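You operate a simulated robot arm through the tools that you are given. There is no shell and no other tool. Be economical: measure what you need, move in short steps, check, and stop when the job is done.

The job below is to be done with a simulated robot arm. You get a single attempt, and the scene is never put back.

## Task
Shut the tin cupboard, scrub the splash off its door and latch it.
Fine: use the green cloth and put it back.

It is judged by the outcome, as a careful person would: the job done as asked, and still so three seconds after it is handed in. It fails if anything else is knocked over, pushed out of place, dropped, spilled or broken. Flat cloth is picked up by pressing the open fingertips on it (5 to 10 N) and closing them slowly along it; thin cloth reads only 2 to 8 mm in the jaws.

## Robot
A 6-joint arm with a two-finger parallel gripper, fixed in place. Base frame: the origin is at the foot of the arm, x ahead of it, y to its left, z up. Lengths are in cm, angles in degrees, forces in N, time in s.
With the tool pointing down near the work surface it reaches from about 26 to 80 cm from the base axis. Its first joint turns from -166.0 to 166.0 degrees. Payload 3.91 kg.
The TCP is the grasp point between the finger pads, 3 cm short of the fingertips. In the tool frame z runs along the fingers and y along their closing line. Largest opening 11 cm; finger width 2, thickness 1; the body of the gripper, 4.8 by 11.2 cm, starts 5.5 cm behind the TCP.
Orientation is that of the tool frame in the base frame, as a unit quaternion [w, x, y, z]. With the fingers straight down and closing along the base's y, the tool's x points along the base's -x, its y along +y and its z along -z.

## Interface
- The arm moves only by the tool move_arm. Its argument "rows" is a list of rows, each a list of 7 numbers: the shift along the base's x, y, z in cm, then the turn, a rotation vector about the base's x, y, z in degrees, then the finger opening in cm, from 0 to 11. In form: [[x, y, z, ax, ay, az, fingers], ...]. A call has 1 to 8 rows; each row shifts and turns the commanded pose from where the row before left it. Each row takes 0.2 s and may step no farther than 5 cm and 8.6 degrees from the row before; otherwise, or with a gripper value out of range, the whole call is refused. A pose out of reach is approached as far as the arm can. The call stops where the force on the tool passes 40 N (or 10 N more than at its start, if that is more) or the arm is blocked; 0.2 s more then pass. Each finger travels about 4.5 cm/s and halts on what it meets, pressing with about 28 N; the grip force reading is that of the motor and also rises with nothing between the fingers. The clock runs only during rows and for 0.2 s after the last one: add rows that do not move to give the fingers time. It gives the time, the measured TCP pose, the force on the tool (base axes), the opening and the grip force at its end, in the units of the frame above (readings bear some noise), and new pictures: "show" is both (left out), scene, wrist or none.
- Cameras (640 x 400 px; columns grow to the right, rows downward): "scene" is fixed at [4.88, 49.97, 126.64]; the picture's right is [-0.28, -0.96, 0.00], its down [0.36, -0.11, -0.93] and it looks along [0.89, -0.26, 0.38] (base axes); focal length 214 px, centre (320, 200). "wrist" rides on the gripper at [-3.6, 0, -5.7] in the tool frame; the picture's right is [0.00, -1.00, 0.00], its down [0.97, 0.00, -0.24] and it looks along [0.24, 0.00, 0.97] (tool axes); focal length 218 px, centre (320, 200). There is no depth. A picture from a camera that has moved, and an enlarged one, comes with that camera's place and axes in the base frame and with its lens.
- move_column(by): slides the trunk up (or, below 0, down) by that many cm; the arm rides with it, the base frame stays. It gives what a move gives, with no picture.
- zoom(camera, box): a new picture of the part [left, top, right, bottom] of that camera's present view, enlarged. No time passes.
- job_done(): hands the job in; it is judged then, once.

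Go step by step. Nothing tells you positions but the pictures and the camera data: compare them with the known pose of the tool, close in by small moves and look again before you grip or let go. The budget is 120 turns and 150 pictures, counting those below and the enlarged ones. Unless the task says otherwise, let go and move clear before handing in, and close with one line.

The tools are called after "Call:" as name(argument=value, ...) on one line, values as JSON. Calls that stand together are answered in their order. move_arm: Moves the arm, as the interface text tells. Its arguments: {"type":"object","properties":{"rows":{"type":"array"},"show":{"type":"string","enum":["both","scene","wrist","none"]}},"required":["rows"]} The other tools are called the same way: move_column (by) slides the trunk up or down; zoom (camera, box) takes an enlarged picture of a part of a camera's view; job_done () hands the job in.

At the start:

```text
time_s: 0.0
ee_pos: [27.13, 43.59, 123.04]
ee_rot: [0.0, 0.001, 1.0, 0.0]
force: [-0.2, -0.1, 0.3]
opening: 11.02
finger_force: 0.0
trunk travel left (down, up): [-37.5, 23.5]
```

scene: 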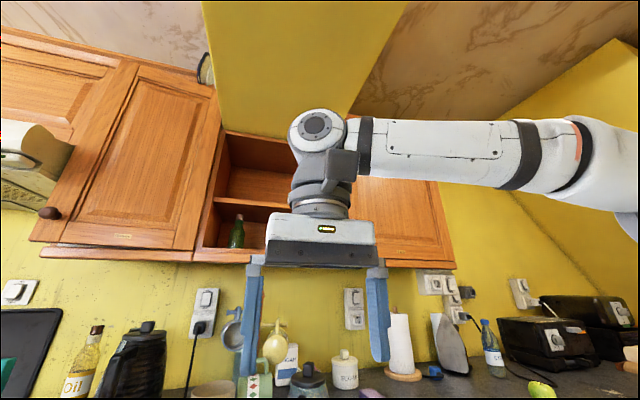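
wrist: 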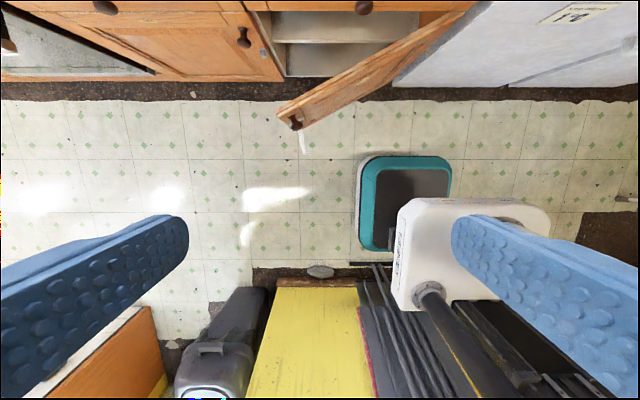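

I see a kitchen, with wall cupboards in the scene view and the floor under the gripper, but I can't identify the tin cupboard or cloth yet. I'll enlarge parts of the view first.

Call:
zoom(camera="scene", box=[0, 240, 320, 400])

Call:
zoom(camera="scene", box=[320, 240, 640, 400])

```text
2.00 times, centred on (160, 320) of scene
camera zoom: at [4.88, 49.97, 126.64], right [-0.28, -0.96, 0.0], down [0.36, -0.11, -0.93], along [0.89, -0.26, 0.38], focal length 429 px, centre (640, -40)
```

zoom: 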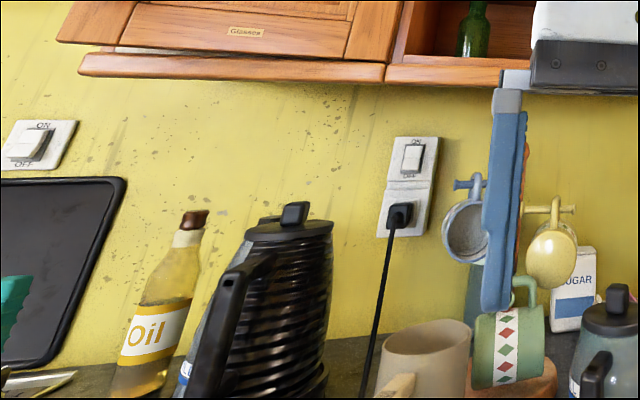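

```text
2.00 times, centred on (480, 320) of scene
camera zoom: at [4.88, 49.97, 126.64], right [-0.28, -0.96, 0.0], down [0.36, -0.11, -0.93], along [0.89, -0.26, 0.38], focal length 429 px, centre (0, -40)
```

zoom: 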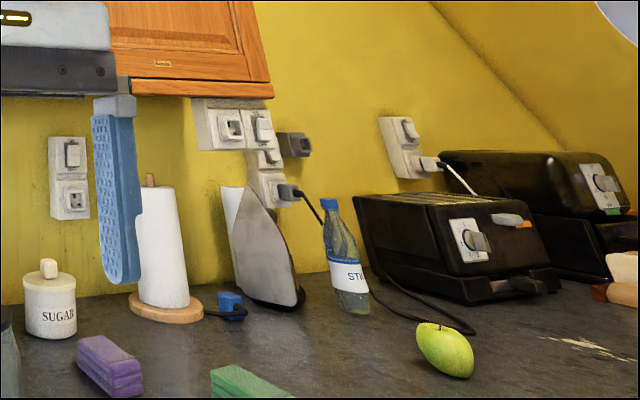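

The cupboards carry labels, one of which reads "Glasses". Next I'll read the others and look for the splash.

Call:
zoom(camera="scene", box=[0, 40, 240, 270])

Call:
zoom(camera="scene", box=[340, 160, 480, 280])

Call:
zoom(camera="wrist", box=[160, 0, 480, 200])

Call:
zoom(camera="scene", box=[0, 100, 110, 230])

```text
1.74 times, centred on (120, 155) of scene
camera zoom: at [4.88, 49.97, 126.64], right [-0.28, -0.96, 0.0], down [0.36, -0.11, -0.93], along [0.89, -0.26, 0.38], focal length 373 px, centre (668, 278)
```

zoom: 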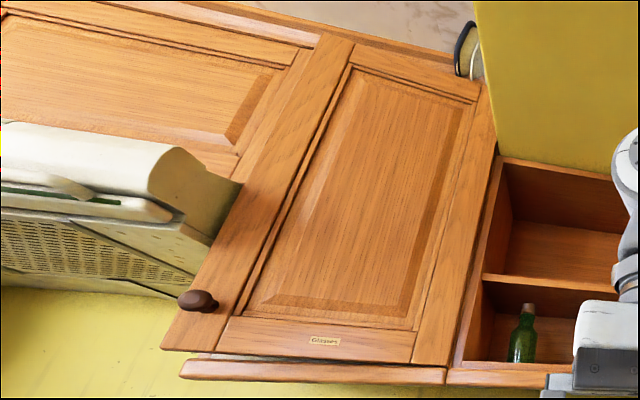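

```text
3.33 times, centred on (410, 220) of scene
camera zoom: at [4.88, 49.97, 126.64], right [-0.28, -0.96, 0.0], down [0.36, -0.11, -0.93], along [0.89, -0.26, 0.38], focal length 715 px, centre (20, 133)
```

zoom: 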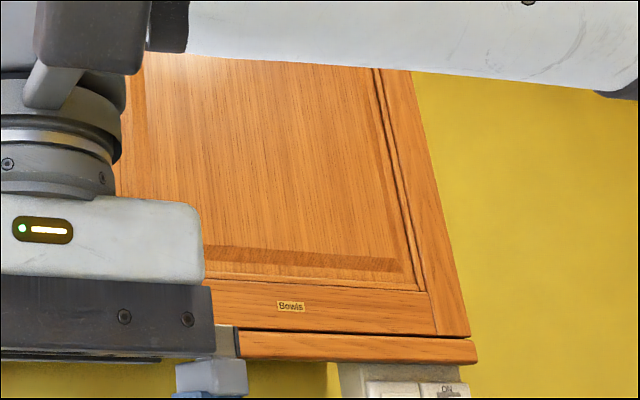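

```text
2.00 times, centred on (320, 100) of wrist
camera zoom: at [30.65, 43.49, 128.73], right [0.0, -1.0, 0.0], down [-0.97, 0.0, 0.24], along [-0.24, 0.0, -0.97], focal length 436 px, centre (320, 400)
```

zoom: 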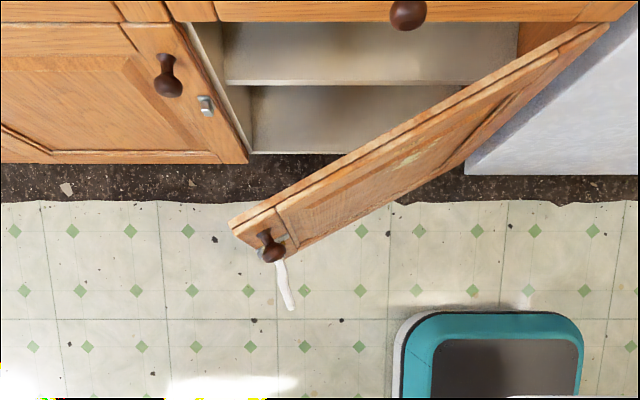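

```text
3.08 times, centred on (55, 165) of scene
camera zoom: at [4.88, 49.97, 126.64], right [-0.28, -0.96, 0.0], down [0.36, -0.11, -0.93], along [0.89, -0.26, 0.38], focal length 660 px, centre (1135, 308)
```

zoom: 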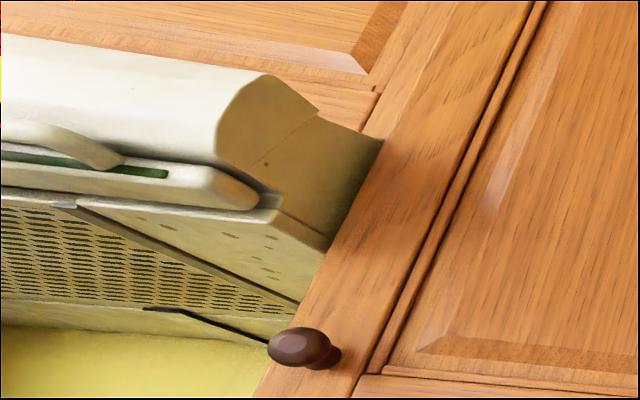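

The open base cupboard under the counter has a splash on its door and a latch, so it is probably the tin cupboard. I'll tilt the wrist camera forward to see the counter and find the cloth.

Call:
move_arm(rows=[[0, 0, 2, 0, -8.5, 0, 11], [0, 0, 2, 0, -8.5, 0, 11], [0, 0, 2, 0, -8.5, 0, 11], [0, 0, 2, 0, -8.5, 0, 11]], show="wrist")

```text
time_s: 1.0
ee_pos: [27.16, 43.42, 131.06]
ee_rot: [0.293, 0.001, 0.956, 0.0]
force: [0.1, -1.3, -0.3]
opening: 11.02
finger_force: 0.1
trunk travel left (down, up): [-37.5, 23.5]
camera wrist: at [26.86, 43.4, 137.8], right [0.0, -1.0, 0.0], down [-0.94, 0.0, -0.35], along [0.35, 0.0, -0.94], focal length 218 px, centre (320, 200)
```

wrist: 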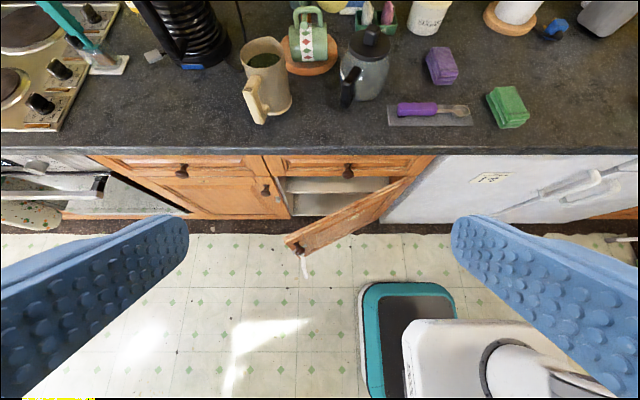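

The counter shows a purple and a green folded block, which could be cloths. I'll zoom on those and on the open door.

Call:
zoom(camera="wrist", box=[380, 20, 560, 140])

Call:
zoom(camera="wrist", box=[230, 140, 510, 310])

```text
3.33 times, centred on (470, 80) of wrist
camera zoom: at [26.86, 43.4, 137.8], right [0.0, -1.0, 0.0], down [-0.94, 0.0, -0.35], along [0.35, 0.0, -0.94], focal length 728 px, centre (-180, 600)
```

zoom: 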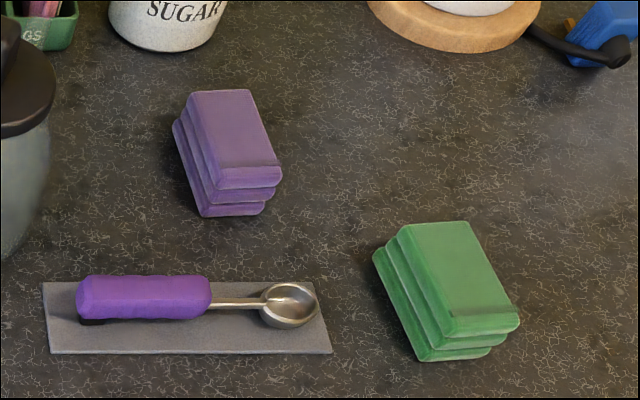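

```text
2.29 times, centred on (370, 225) of wrist
camera zoom: at [26.86, 43.4, 137.8], right [0.0, -1.0, 0.0], down [-0.94, 0.0, -0.35], along [0.35, 0.0, -0.94], focal length 499 px, centre (206, 143)
```

zoom: 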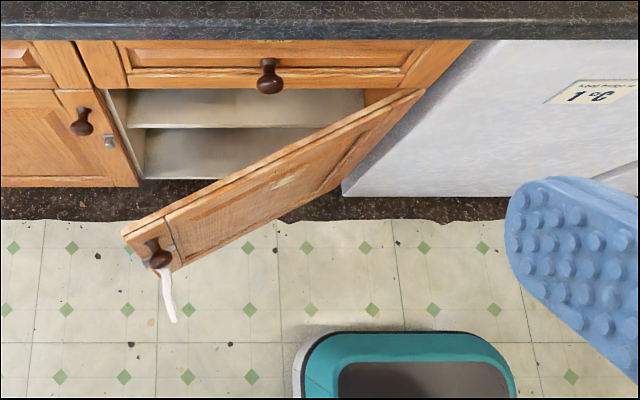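

The green folded cloth sits on the counter at roughly (69, -6). The open door is hinged near (60, 11.5) with its free edge near (38, 54), spanning about z 12 to 70. I'll lower the trunk for a better look at the latch, splash and label.

Call:
move_column(by=-37)

Call:
move_arm(rows=[[-1, 2, 0, 0, -8.5, 0, 11], [-1, 2, 0, 0, -8.5, 0, 11]], show="wrist")

```text
time_s: 4.6
ee_pos: [27.18, 43.33, 94.05]
ee_rot: [0.293, -0.001, 0.956, 0.0]
force: [0.0, 0.3, -0.7]
opening: 10.99
finger_force: 0.0
trunk travel left (down, up): [-0.5, 60.5]
```

```text
time_s: 5.2
ee_pos: [25.07, 47.48, 94.02]
ee_rot: [0.431, 0.0, 0.902, 0.0]
force: [0.0, -0.6, 0.3]
opening: 10.98
finger_force: 0.1
trunk travel left (down, up): [-0.5, 60.5]
camera wrist: at [22.92, 47.45, 100.45], right [0.0, -1.0, 0.0], down [-0.8, 0.0, -0.6], along [0.6, 0.0, -0.8], focal length 218 px, centre (320, 200)
```

wrist: 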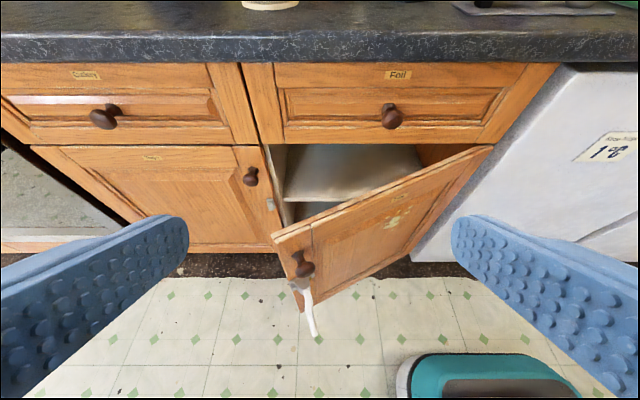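

Call:
zoom(camera="wrist", box=[220, 130, 500, 340])

Call:
zoom(camera="wrist", box=[230, 150, 350, 340])

Call:
zoom(camera="wrist", box=[60, 130, 220, 240])

Call:
zoom(camera="wrist", box=[360, 170, 460, 250])

```text
1.90 times, centred on (360, 235) of wrist
camera zoom: at [22.92, 47.45, 100.45], right [0.0, -1.0, 0.0], down [-0.8, 0.0, -0.6], along [0.6, 0.0, -0.8], focal length 416 px, centre (244, 133)
```

zoom: 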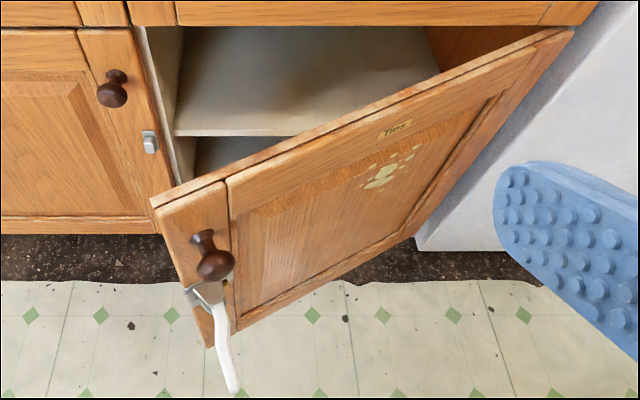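

```text
2.11 times, centred on (290, 245) of wrist
camera zoom: at [22.92, 47.45, 100.45], right [0.0, -1.0, 0.0], down [-0.8, 0.0, -0.6], along [0.6, 0.0, -0.8], focal length 460 px, centre (383, 105)
```

zoom: 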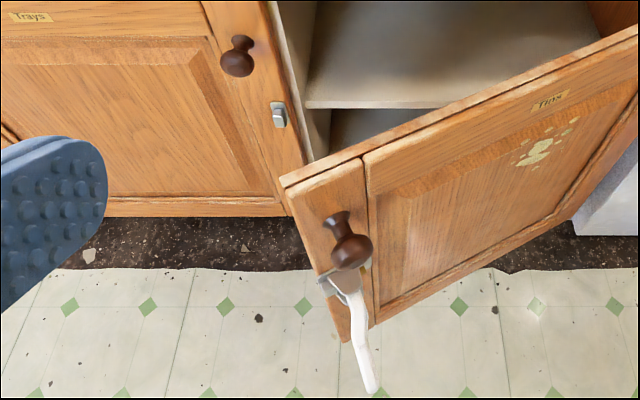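

```text
3.64 times, centred on (140, 185) of wrist
camera zoom: at [22.92, 47.45, 100.45], right [0.0, -1.0, 0.0], down [-0.8, 0.0, -0.6], along [0.6, 0.0, -0.8], focal length 794 px, centre (974, 254)
```

zoom: 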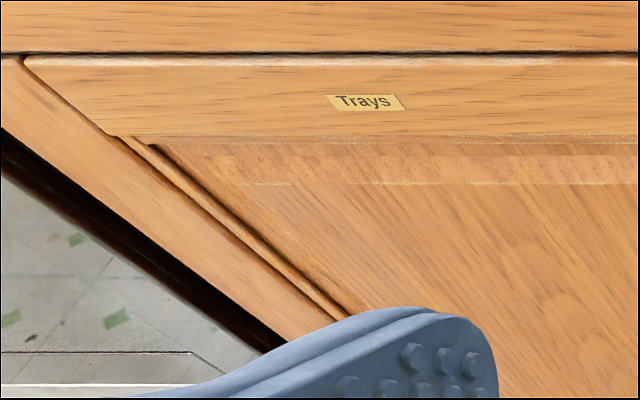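

```text
5.00 times, centred on (410, 210) of wrist
camera zoom: at [22.92, 47.45, 100.45], right [0.0, -1.0, 0.0], down [-0.8, 0.0, -0.6], along [0.6, 0.0, -0.8], focal length 1091 px, centre (-130, 150)
```

zoom: 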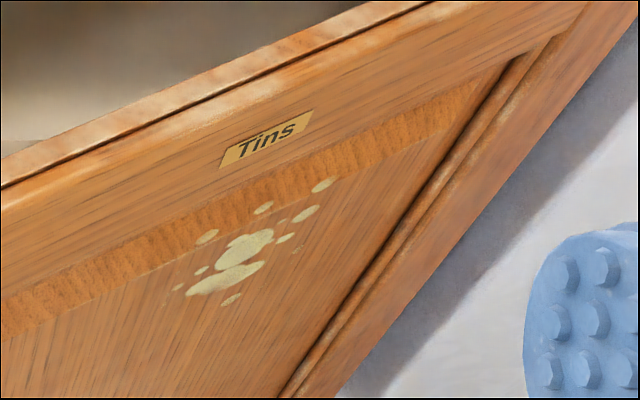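

The label "Tins" confirms this is the cupboard, with the splash below the label, a toggle latch with a white handle on the door, and its catch on the Trays stile. I'll close the fingers, lower in front of the top rail at about y = 44, z = 66, and push it shut.

Call:
move_arm(rows=[[0, -0.5, -4.5, 0, -8, 0, 6], [0, -0.5, -4.5, 0, -8, 0, 3], [0, -0.5, -4.5, 0, -8, 0, 0], [0.5, -0.5, -4.5, 0, 0, 0, 0], [0.5, -0.5, -4.5, 0, 0, 0, 0], [1, 0, -3.5, 0, 0, 0, 0]], show="both")

```text
time_s: 6.6
ee_pos: [27.05, 45.06, 67.86]
ee_rot: [0.609, 0.001, 0.793, 0.0]
force: [-0.2, -0.1, 0.7]
opening: 0.02
finger_force: 11.3
trunk travel left (down, up): [-0.5, 60.5]
camera wrist: at [22.43, 45.02, 72.93], right [0.0, -1.0, 0.0], down [-0.48, 0.0, -0.88], along [0.88, 0.0, -0.48], focal length 218 px, centre (320, 200)
```

scene: 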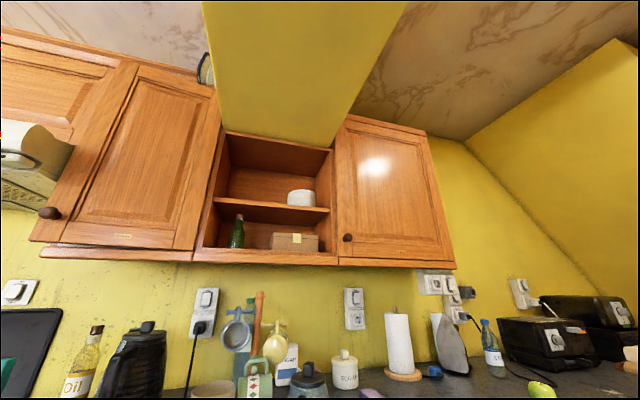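
wrist: 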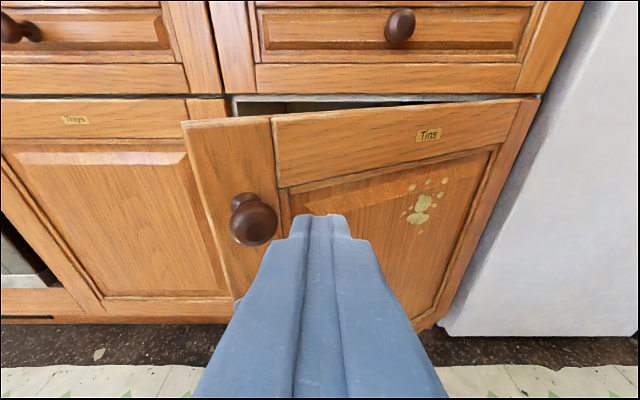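

The view is clear, and the fingertips aim at the upper part of the door between knob and splash. I'll move forward in steps until I make contact.

Call:
move_arm(rows=[[3, 0, 0, 0, 0, 0, 0], [3, 0, 0, 0, 0, 0, 0], [3, 0, 0, 0, 0, 0, 0], [2, 0, 0, 0, 0, 0, 0], [2, 0, 0, 0, 0, 0, 0]], show="wrist")

```text
time_s: 7.8
ee_pos: [40.04, 44.88, 68.23]
ee_rot: [0.609, 0.001, 0.793, 0.0]
force: [1.0, 0.1, -0.1]
opening: 0.04
finger_force: 28.0
trunk travel left (down, up): [-0.5, 60.5]
camera wrist: at [35.52, 44.84, 73.17], right [0.0, -1.0, 0.0], down [-0.48, 0.0, -0.88], along [0.88, 0.0, -0.48], focal length 218 px, centre (320, 200)
```

wrist: 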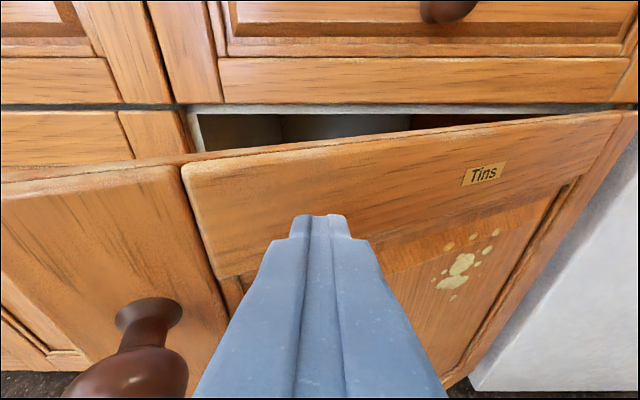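

The tip is on or near the top rail at z of about 67, so I'll keep pushing to close.

Call:
move_arm(rows=[[1.5, 0, 0, 0, 0, 0, 0], [1.5, 0, 0, 0, 0, 0, 0], [1.5, 0, 0, 0, 0, 0, 0], [1.5, 0, 0, 0, 0, 0, 0], [1.5, 0, 0, 0, 0, 0, 0], [1.5, 0, 0, 0, 0, 0, 0]], show="wrist")

```text
time_s: 9.2
ee_pos: [49.05, 45.04, 68.08]
ee_rot: [0.609, 0.0, 0.793, 0.0]
force: [-0.3, 0.0, 0.3]
opening: 0.01
finger_force: 28.1
trunk travel left (down, up): [-0.5, 60.5]
camera wrist: at [44.59, 44.94, 73.03], right [0.0, -1.0, 0.0], down [-0.48, 0.0, -0.88], along [0.88, 0.0, -0.48], focal length 218 px, centre (320, 200)
```

wrist: 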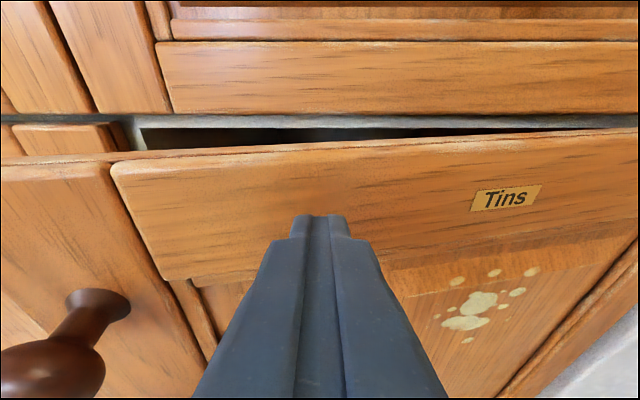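

The door follows the push with hardly any force, so I'll continue until it meets the frame.

Call:
move_arm(rows=[[1.5, 0, 0, 0, 0, 0, 0], [1.5, 0, 0, 0, 0, 0, 0], [1, 0, 0, 0, 0, 0, 0], [1, 0, 0, 0, 0, 0, 0], [1, 0, 0, 0, 0, 0, 0]], show="wrist")

```text
time_s: 10.4
ee_pos: [55.15, 45.0, 67.91]
ee_rot: [0.609, -0.001, 0.794, 0.0]
force: [-0.1, -0.2, 1.0]
opening: 0.0
finger_force: 28.1
trunk travel left (down, up): [-0.5, 60.5]
camera wrist: at [50.47, 44.91, 72.92], right [0.0, -1.0, 0.0], down [-0.48, 0.0, -0.88], along [0.88, 0.0, -0.48], focal length 218 px, centre (320, 200)
```

wrist: 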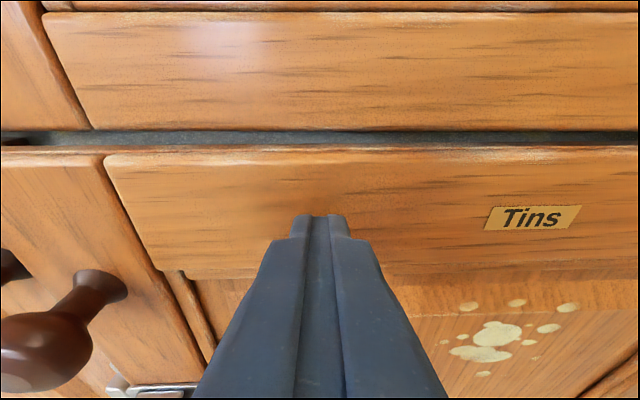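

It's almost shut, so I'll use finer steps until contact force appears.

Call:
move_arm(rows=[[0.5, 0, 0, 0, 0, 0, 0], [0.5, 0, 0, 0, 0, 0, 0], [0.4, 0, 0, 0, 0, 0, 0], [0.4, 0, 0, 0, 0, 0, 0]], show="wrist")

```text
time_s: 11.4
ee_pos: [56.85, 44.82, 68.02]
ee_rot: [0.609, 0.001, 0.793, 0.0]
force: [-7.0, -1.8, -0.5]
opening: 0.01
finger_force: 27.6
trunk travel left (down, up): [-0.5, 60.5]
camera wrist: at [52.26, 44.79, 72.98], right [0.0, -1.0, 0.0], down [-0.48, 0.0, -0.88], along [0.88, 0.0, -0.48], focal length 218 px, centre (320, 200)
```

wrist: 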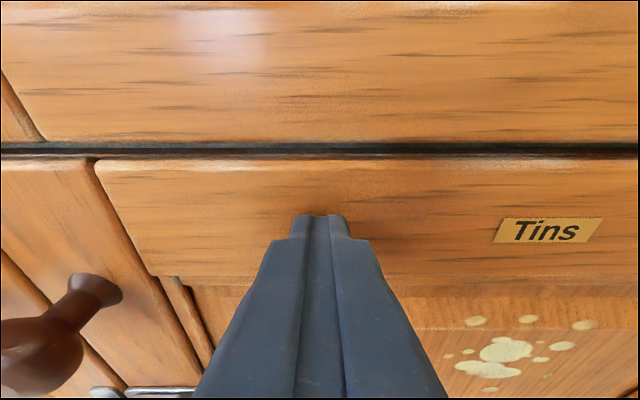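

I felt contact and the door looks flush, so its face is at about x = 59.7. I'll back off and look at the latch.

Call:
move_arm(rows=[[-4, 0, 0, 0, 0, 0, 0], [-5, 1, 0, 0, 0, 0, 0], [-5, 1, 0, 0, 0, 0, 0], [-5, 1, 0, 0, 0, 0, 2], [-5, 1, 0, 0, 0, 0, 6], [0, 0, 0, 0, 0, 0, 11], [0, 0, 0, 0, 0, 0, 11]], show="wrist")

```text
refused: row 2 steps farther than a row can; nothing moved
```

Call:
move_arm(rows=[[-4, 0, 0, 0, 0, 0, 0], [-4.5, 1, 0, 0, 0, 0, 0], [-4.5, 1, 0, 0, 0, 0, 0], [-4.5, 1, 0, 0, 0, 0, 2], [-4.5, 1, 0, 0, 0, 0, 6], [0, 0, 0, 0, 0, 0, 11], [0, 0, 0, 0, 0, 0, 11]], show="wrist")

```text
time_s: 13.0
ee_pos: [35.09, 48.98, 68.08]
ee_rot: [0.609, 0.0, 0.793, 0.0]
force: [0.3, -0.1, 0.7]
opening: 8.4
finger_force: 0.0
trunk travel left (down, up): [-0.5, 60.5]
camera wrist: at [30.46, 49.02, 72.96], right [0.0, -1.0, 0.0], down [-0.48, 0.0, -0.88], along [0.88, 0.0, -0.48], focal length 218 px, centre (320, 200)
```

wrist: 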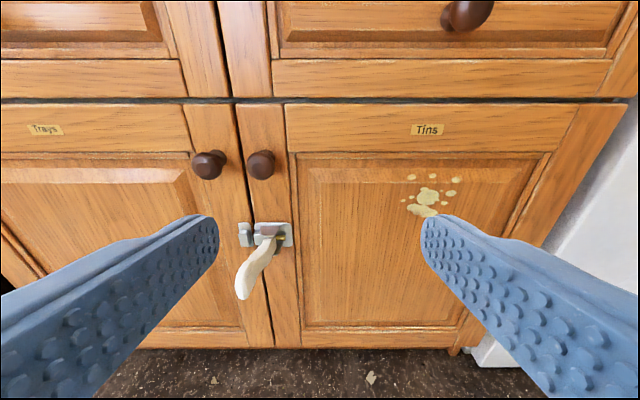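

Call:
zoom(camera="wrist", box=[210, 200, 310, 310])

Call:
zoom(camera="wrist", box=[370, 150, 490, 230])

```text
3.64 times, centred on (260, 255) of wrist
camera zoom: at [30.46, 49.02, 72.96], right [0.0, -1.0, 0.0], down [-0.48, 0.0, -0.88], along [0.88, 0.0, -0.48], focal length 794 px, centre (538, 0)
```

zoom: 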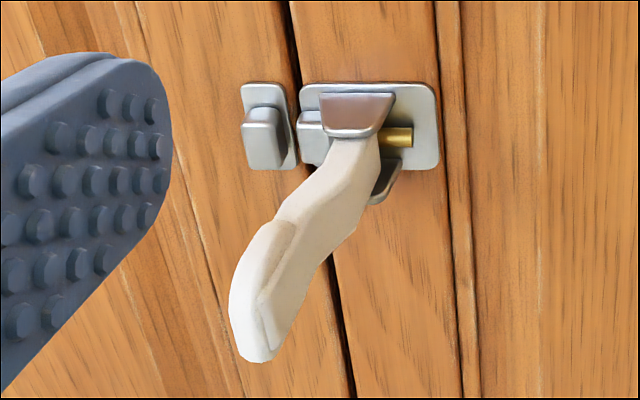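

```text
5.00 times, centred on (430, 190) of wrist
camera zoom: at [30.46, 49.02, 72.96], right [0.0, -1.0, 0.0], down [-0.48, 0.0, -0.88], along [0.88, 0.0, -0.48], focal length 1091 px, centre (-230, 250)
```

zoom: 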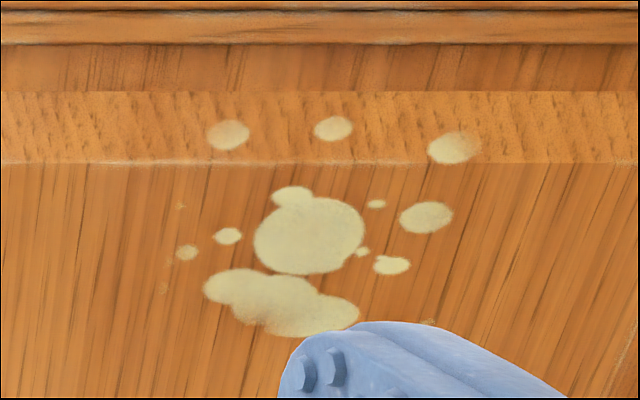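

The latch is a lever on a bracket at about (58, 56.7, 52), with its handle sticking about 11 cm straight out toward me and a keeper on the left. I'll move closer above it to see which way it swings.

Call:
move_arm(rows=[[4, 2, 0, 0, 0, 0, 11], [4, 2, 0.5, 0, 0, 0, 11], [4, 2, 0.5, 0, 0, 0, 11], [0, 1.5, 0, 0, 0, 0, 11]], show="wrist")

Call:
zoom(camera="wrist", box=[240, 200, 400, 400])

```text
time_s: 14.0
ee_pos: [46.8, 56.28, 68.92]
ee_rot: [0.609, 0.0, 0.793, 0.0]
force: [0.5, -0.7, 0.2]
opening: 11.02
finger_force: 0.0
trunk travel left (down, up): [-0.5, 60.5]
camera wrist: at [42.25, 56.3, 73.89], right [0.0, -1.0, 0.0], down [-0.48, 0.0, -0.88], along [0.88, 0.0, -0.48], focal length 218 px, centre (320, 200)
```

wrist: 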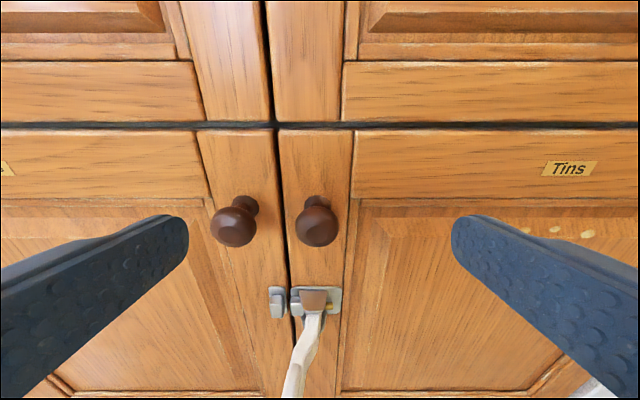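

```text
2.00 times, centred on (320, 300) of wrist
camera zoom: at [42.25, 56.3, 73.89], right [0.0, -1.0, 0.0], down [-0.48, 0.0, -0.88], along [0.88, 0.0, -0.48], focal length 436 px, centre (320, 0)
```

zoom: 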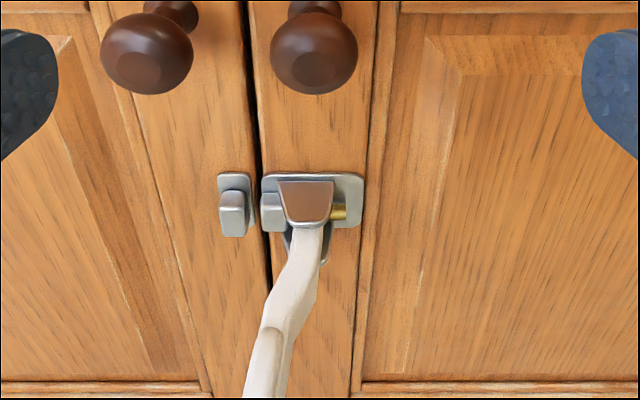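

The S-bend would give finger clearance if the handle folds to the right (−y) against its own door, which would drive the bolt left into the keeper. I'll back out, level the tool and come in on the left side of the handle.

Call:
move_arm(rows=[[-4.5, 1.5, 0, 0, 0, 0, 6], [-4.5, 1.5, 0, 0, -7.5, 0, 2], [-3, 1.5, -2, 0, -7.5, 0, 0], [0, 1.5, -4.5, 0, 0, 0, 0], [0, 0.5, -4.5, 0, 0, 0, 0], [0, 0, -4.5, 0, 0, 0, 0], [0, 0, 0, 0, 0, 0, 0]], show="wrist")

```text
time_s: 15.6
ee_pos: [35.06, 63.0, 53.47]
ee_rot: [0.707, 0.001, 0.707, 0.0]
force: [0.9, 0.4, 0.9]
opening: 0.02
finger_force: 28.4
trunk travel left (down, up): [-0.5, 60.5]
camera wrist: at [29.28, 62.92, 57.1], right [0.0, -1.0, 0.0], down [-0.24, 0.0, -0.97], along [0.97, 0.0, -0.24], focal length 218 px, centre (320, 200)
```

wrist: 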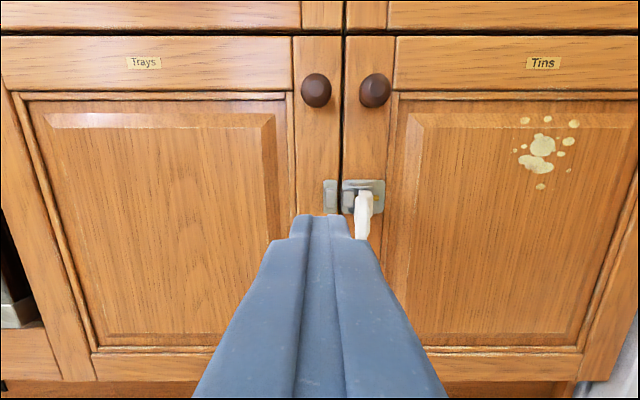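

The handle tip is near (46.5, 59, 50). I'll lower slightly and come forward on its left side.

Call:
move_arm(rows=[[3, 0, -2.3, 0, 0, 0, 0], [3, 0, 0, 0, 0, 0, 0], [3, 0, 0, 0, 0, 0, 0], [3, 0, 0, 0, 0, 0, 0]], show="wrist")

```text
time_s: 16.6
ee_pos: [46.96, 62.98, 50.95]
ee_rot: [0.707, 0.0, 0.707, 0.0]
force: [0.0, -0.7, 0.3]
opening: 0.0
finger_force: 27.7
trunk travel left (down, up): [-0.5, 60.5]
camera wrist: at [41.26, 63.01, 54.68], right [0.0, -1.0, 0.0], down [-0.24, 0.0, -0.97], along [0.97, 0.0, -0.24], focal length 218 px, centre (320, 200)
```

wrist: 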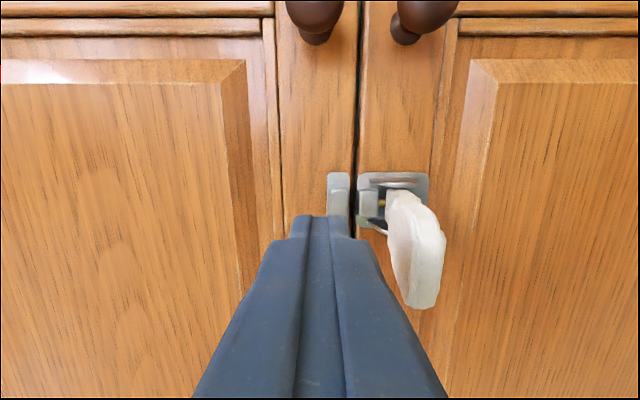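

The fingers are just left of the handle. I'll push right in small steps and watch the force.

Call:
move_arm(rows=[[0, -1, 0, 0, 0, 0, 0], [0, -1, 0, 0, 0, 0, 0], [0, -1, 0, 0, 0, 0, 0], [0, -1, 0, 0, 0, 0, 0], [0, -1, 0, 0, 0, 0, 0]], show="wrist")

```text
time_s: 17.8
ee_pos: [47.05, 57.83, 51.04]
ee_rot: [0.707, 0.0, 0.707, 0.001]
force: [-0.6, 1.2, 0.7]
opening: 0.03
finger_force: 28.2
trunk travel left (down, up): [-0.5, 60.5]
camera wrist: at [41.33, 57.89, 54.68], right [0.0, -1.0, 0.0], down [-0.24, 0.0, -0.97], along [0.97, 0.0, -0.24], focal length 218 px, centre (320, 200)
```

wrist: 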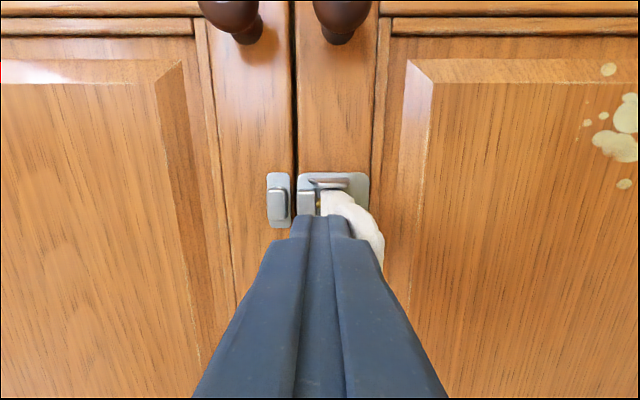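

The handle swings freely to the right, so I'll continue along the arc.

Call:
move_arm(rows=[[0.3, -1.2, 0, 0, 0, 0, 0], [0.5, -1.2, 0, 0, 0, 0, 0], [0.6, -1, 0, 0, 0, 0, 0], [0.7, -1, 0, 0, 0, 0, 0], [0.8, -1, 0, 0, 0, 0, 0]], show="wrist")

```text
time_s: 19.0
ee_pos: [49.92, 52.48, 51.1]
ee_rot: [0.708, -0.001, 0.707, 0.0]
force: [-0.2, -0.2, 0.0]
opening: 0.0
finger_force: 28.2
trunk travel left (down, up): [-0.5, 60.5]
camera wrist: at [44.12, 52.45, 54.82], right [0.0, -1.0, 0.0], down [-0.24, 0.0, -0.97], along [0.97, 0.0, -0.24], focal length 218 px, centre (320, 200)
```

wrist: 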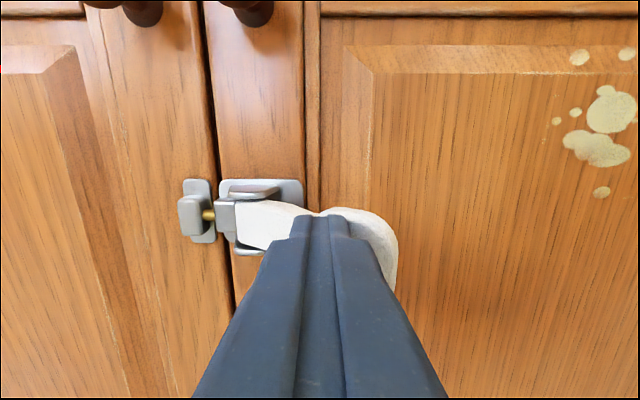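

The brass bolt is now extending into the keeper, so the direction is right. I'll push on until the handle stops.

Call:
move_arm(rows=[[0.8, -0.8, 0, 0, 0, 0, 0], [0.8, -0.7, 0, 0, 0, 0, 0], [0.8, -0.6, 0, 0, 0, 0, 0], [0.8, -0.4, 0, 0, 0, 0, 0]], show="wrist")

```text
time_s: 20.0
ee_pos: [53.12, 50.08, 51.2]
ee_rot: [0.707, -0.001, 0.707, 0.001]
force: [-0.1, 0.5, 0.1]
opening: 0.0
finger_force: 27.7
trunk travel left (down, up): [-0.5, 60.5]
camera wrist: at [47.32, 50.06, 54.78], right [0.0, -1.0, 0.0], down [-0.24, 0.0, -0.97], along [0.97, 0.0, -0.24], focal length 218 px, centre (320, 200)
```

wrist: 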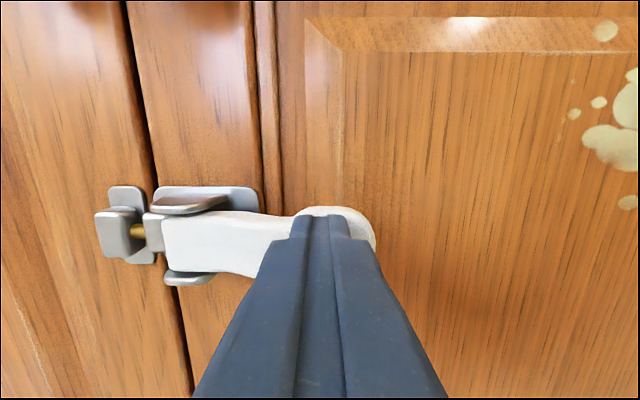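

Call:
move_arm(rows=[[0.6, -0.3, 0, 0, 0, 0, 0], [0.5, -0.1, 0, 0, 0, 0, 0], [0.5, 0, 0, 0, 0, 0, 0], [0.4, 0, 0, 0, 0, 0, 0]], show="wrist")

```text
time_s: 20.5
ee_pos: [53.11, 50.09, 51.14]
ee_rot: [0.707, -0.003, 0.707, 0.002]
force: [-16.4, -4.0, 2.3]
opening: 0.0
finger_force: 28.3
trunk travel left (down, up): [-0.5, 60.5]
stopped in row 2: the force on the tool passed its limit (the readings are from after the stop); the commanded pose is now the measured one
camera wrist: at [47.4, 49.97, 54.78], right [0.01, -1.0, 0.0], down [-0.24, 0.0, -0.97], along [0.97, 0.01, -0.24], focal length 218 px, centre (320, 200)
```

wrist: 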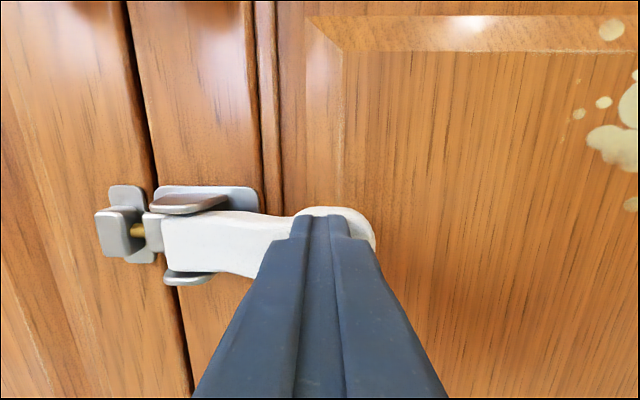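

The handle has reached its stop with the bolt in the keeper. I'll back away and verify.

Call:
move_arm(rows=[[-3, 0, 0, 0, 0, 0, 0], [-4, 0, 1, 0, 0, 0, 0], [-4, 0, 2, 0, 0, 0, 0], [-3, 0, 3, 0, 0, 0, 0]], show="wrist")

Call:
zoom(camera="wrist", box=[200, 120, 340, 280])

```text
time_s: 21.5
ee_pos: [39.06, 49.71, 56.76]
ee_rot: [0.706, -0.004, 0.708, 0.002]
force: [0.8, 0.2, -0.7]
opening: 0.0
finger_force: 27.3
trunk travel left (down, up): [-0.5, 60.5]
camera wrist: at [33.35, 49.76, 60.42], right [0.01, -1.0, 0.0], down [-0.24, 0.0, -0.97], along [0.97, 0.01, -0.24], focal length 218 px, centre (320, 200)
```

wrist: 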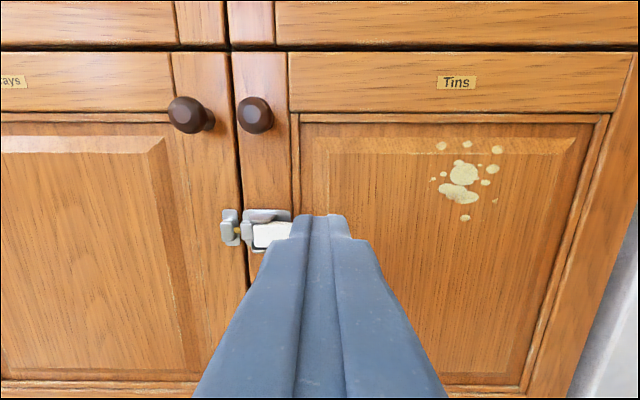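

```text
2.50 times, centred on (270, 200) of wrist
camera zoom: at [33.35, 49.76, 60.42], right [0.01, -1.0, 0.0], down [-0.24, 0.0, -0.97], along [0.97, 0.01, -0.24], focal length 546 px, centre (445, 200)
```

zoom: 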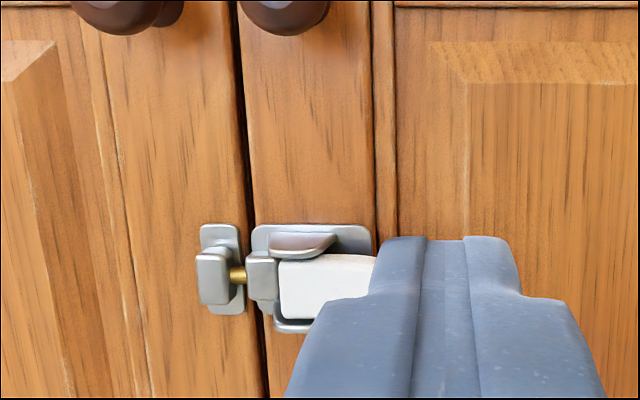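

The latch holds. Now for the cloth: I'll raise the trunk and turn the tool down on the way to about (55, -6).

Call:
move_column(by=56)

Call:
move_arm(rows=[[-1, -4.5, 0, 0, 8.5, 0, 0], [-1, -4.5, 0, 0, 8.5, 0, 2], [-1, -4.5, 0, 0, 8.5, 0, 5], [0, -4.5, 0, 0, 8.5, 0, 8], [0, -4.5, 0, 0, 8.5, 0, 8], [0, -4.5, 0, 0, 8.5, 0, 8], [1, -4.5, 0, 0, 0, 0, 8], [1, -4.5, 0, 0, 0, 0, 8]], show="none")

Call:
move_arm(rows=[[2, -4.5, 0, 0, 0, 0, 8], [2, -4.5, 0, 0, 0, 0, 8], [2, -4.5, 0, 0, 0, 0, 8], [2, -3, 0, 0, 0, 0, 8]], show="wrist")

```text
refused: 56 is not a number from -40 to 40
```

```text
time_s: 23.3
ee_pos: [39.33, 14.5, 57.69]
ee_rot: [0.333, -0.003, 0.943, 0.003]
force: [-1.5, 1.1, -0.5]
opening: 7.98
finger_force: 0.1
out of reach, approached as far as the arm can: row 8
trunk travel left (down, up): [-0.5, 60.5]
```

```text
time_s: 24.3
ee_pos: [47.31, -2.25, 57.47]
ee_rot: [0.329, -0.006, 0.944, -0.006]
force: [-0.1, 1.4, 0.2]
opening: 7.99
finger_force: 0.0
trunk travel left (down, up): [-0.5, 60.5]
camera wrist: at [46.56, -2.2, 64.18], right [0.01, -1.0, 0.02], down [-0.91, -0.01, -0.41], along [0.41, -0.01, -0.91], focal length 218 px, centre (320, 200)
```

wrist: 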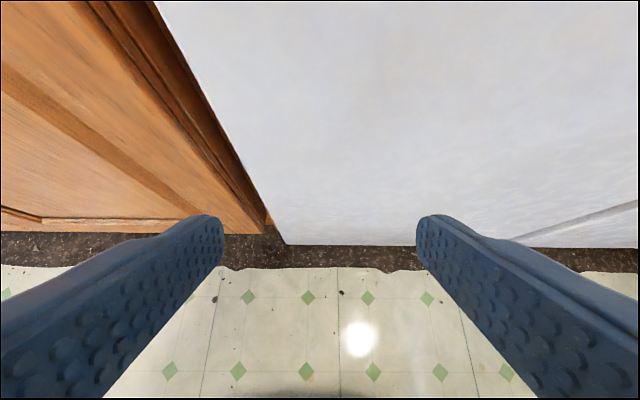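

The trunk refused that step, so the arm swept low instead, but clear of everything. I'll back off a little and raise the trunk by 40.

Call:
move_arm(rows=[[-4, 0, 0, 0, 0, 0, 8]], show="none")

Call:
move_column(by=40)

Call:
move_column(by=18)

Call:
move_arm(rows=[[3, 0, 0, 0, 0, 0, 8], [3, 0, 0, 0, 0, 0, 8], [3, -1, 0, 0, 0, 0, 8]], show="wrist")

```text
time_s: 24.7
ee_pos: [43.41, -1.8, 58.0]
ee_rot: [0.331, -0.001, 0.944, 0.003]
force: [-0.4, -0.1, 0.7]
opening: 7.99
finger_force: 0.1
out of reach, approached as far as the arm can: row 1
trunk travel left (down, up): [-0.5, 60.5]
```

```text
time_s: 28.5
ee_pos: [43.57, -1.92, 97.96]
ee_rot: [0.332, -0.002, 0.943, 0.004]
force: [-1.0, 0.0, 0.8]
opening: 8.0
finger_force: 0.0
trunk travel left (down, up): [-40.5, 20.5]
```

```text
time_s: 30.5
ee_pos: [43.51, -1.91, 115.97]
ee_rot: [0.333, -0.002, 0.943, 0.003]
force: [-0.1, 0.2, -0.2]
opening: 8.01
finger_force: 0.0
trunk travel left (down, up): [-58.5, 2.5]
```

```text
time_s: 31.3
ee_pos: [52.66, -2.83, 115.98]
ee_rot: [0.332, -0.003, 0.943, 0.003]
force: [0.0, 0.6, 0.1]
opening: 8.01
finger_force: 0.1
trunk travel left (down, up): [-58.5, 2.5]
camera wrist: at [51.84, -2.8, 122.5], right [0.01, -1.0, -0.01], down [-0.91, 0.0, -0.42], along [0.42, 0.01, -0.91], focal length 218 px, centre (320, 200)
```

wrist: 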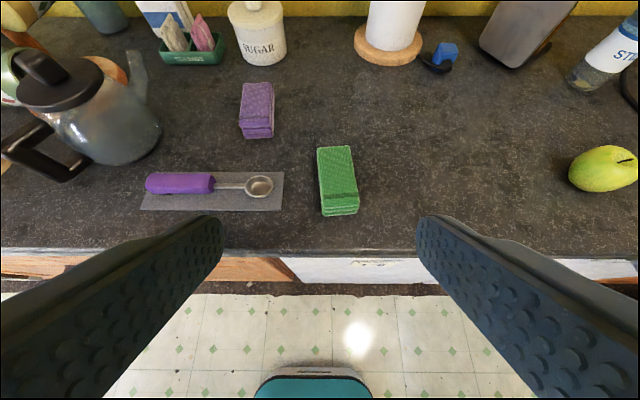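

The green folded cloth is clearly visible with free space around it. I'll zoom to note its exact pose for putting it back.

Call:
zoom(camera="wrist", box=[270, 120, 410, 230])

Call:
zoom(camera="scene", box=[340, 370, 480, 400])

```text
3.64 times, centred on (340, 175) of wrist
camera zoom: at [51.84, -2.8, 122.5], right [0.01, -1.0, -0.01], down [-0.91, 0.0, -0.42], along [0.42, 0.01, -0.91], focal length 794 px, centre (247, 291)
```

zoom: 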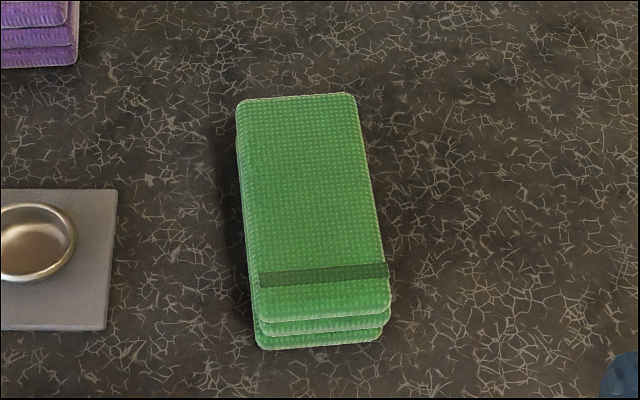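

```text
4.57 times, centred on (410, 385) of scene
camera zoom: at [4.88, 49.97, 126.64], right [-0.28, -0.96, 0.0], down [0.36, -0.11, -0.93], along [0.89, -0.26, 0.38], focal length 980 px, centre (-91, -646)
```

zoom: 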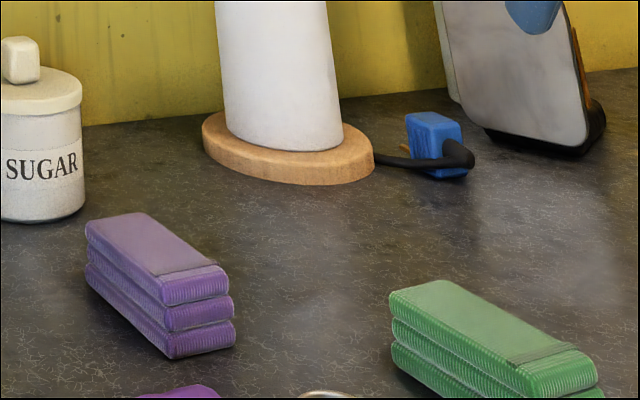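

The cloth block is about 10 × 5 × 3.7 cm, centred at (69.1, -5.05) with its long axis yawed about 6° from x. I'll straighten the tool down above it.

Call:
move_arm(rows=[[3, -0.4, 0, 0, 7.8, 0, 8], [3.4, -0.5, 0, 0, 7.8, 0, 8], [3.4, -0.5, -2, 0, 7.8, 0, 8], [3.4, -0.4, -3, 0, 7.8, 0, 8], [3.2, -0.4, -3, 0, 7.7, 0, 8], [0, 0, -2, 0, 0, 5.8, 8]], show="wrist")

```text
time_s: 32.7
ee_pos: [68.88, -5.11, 105.95]
ee_rot: [-0.001, -0.052, 0.999, 0.004]
force: [-0.3, 0.4, 0.1]
opening: 8.01
finger_force: 0.1
trunk travel left (down, up): [-58.5, 2.5]
camera wrist: at [72.5, -4.85, 111.67], right [0.1, -0.99, -0.01], down [-0.96, -0.1, 0.24], along [-0.24, -0.02, -0.97], focal length 218 px, centre (320, 200)
```

wrist: 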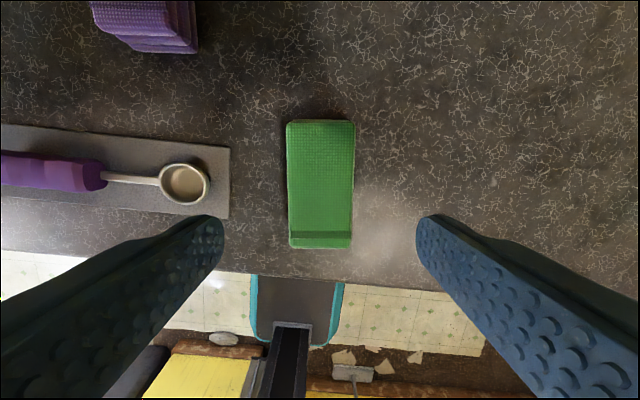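

The alignment is good. I'll descend so the fingertips stop about 1.4 cm above the counter, leaving a face of cloth protruding, then close.

Call:
move_arm(rows=[[0.4, 0, -4, 0, 0, 0, 8], [0, 0, -4, 0, 0, 0, 8], [0, 0, -2.5, 0, 0, 0, 8]], show="wrist")

```text
time_s: 33.5
ee_pos: [69.29, -5.16, 95.31]
ee_rot: [-0.001, -0.051, 0.999, 0.005]
force: [-0.8, -0.1, 1.2]
opening: 8.0
finger_force: 0.1
trunk travel left (down, up): [-58.5, 2.5]
camera wrist: at [72.82, -4.85, 100.96], right [0.1, -0.99, -0.01], down [-0.96, -0.1, 0.24], along [-0.24, -0.02, -0.97], focal length 218 px, centre (320, 200)
```

wrist: 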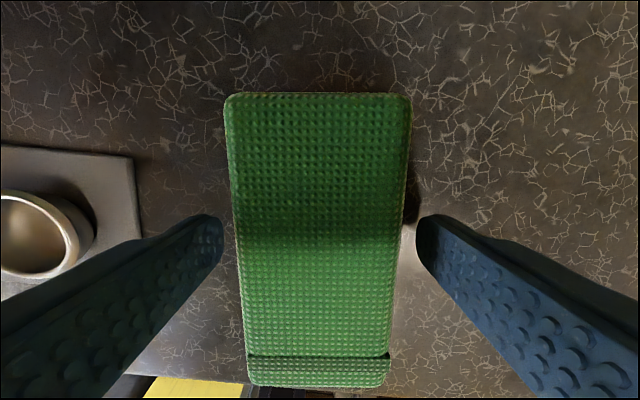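

The fingers straddle the block, so I'll close slowly.

Call:
move_arm(rows=[[0, 0, 0, 0, 0, 0, 6.5], [0, 0, 0, 0, 0, 0, 5.5], [0, 0, 0, 0, 0, 0, 4.8], [0, 0, 0, 0, 0, 0, 4], [0, 0, 0, 0, 0, 0, 3], [0, 0, 0, 0, 0, 0, 3]], show="wrist")

```text
time_s: 34.9
ee_pos: [69.23, -5.06, 95.37]
ee_rot: [-0.001, -0.051, 0.999, 0.004]
force: [-0.4, 0.3, -0.6]
opening: 5.39
finger_force: 28.7
trunk travel left (down, up): [-58.5, 2.5]
camera wrist: at [72.79, -4.85, 101.0], right [0.1, -0.99, -0.01], down [-0.96, -0.1, 0.24], along [-0.24, -0.02, -0.97], focal length 218 px, centre (320, 200)
```

wrist: 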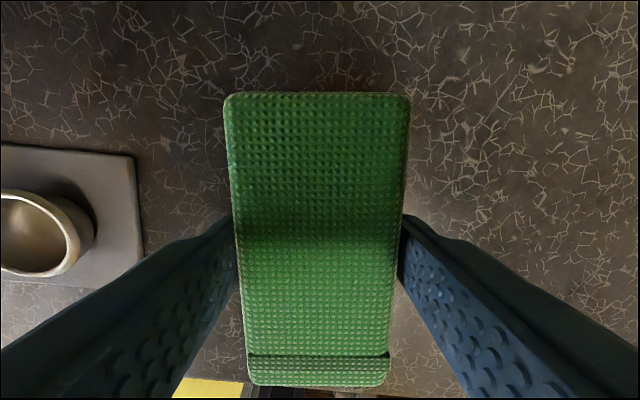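

It's gripped at 5.4 cm. I'll lift and check that it comes up whole.

Call:
move_arm(rows=[[0, 0, 2, 0, 0, 0, 3], [0, 0, 4, 0, 0, 0, 3], [0, 0, 4, 0, 0, 0, 3], [0, 0, 4, 0, 0, 0, 3]], show="wrist")

```text
time_s: 35.9
ee_pos: [69.26, -4.88, 109.65]
ee_rot: [-0.001, -0.052, 0.999, 0.004]
force: [0.9, -0.4, 0.4]
opening: 5.38
finger_force: 28.1
trunk travel left (down, up): [-58.5, 2.5]
camera wrist: at [72.76, -4.58, 115.34], right [0.1, -0.99, -0.01], down [-0.97, -0.1, 0.24], along [-0.24, -0.02, -0.97], focal length 218 px, centre (320, 200)
```

wrist: 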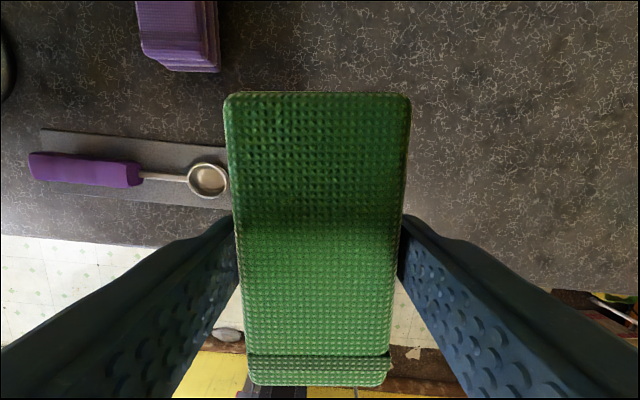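

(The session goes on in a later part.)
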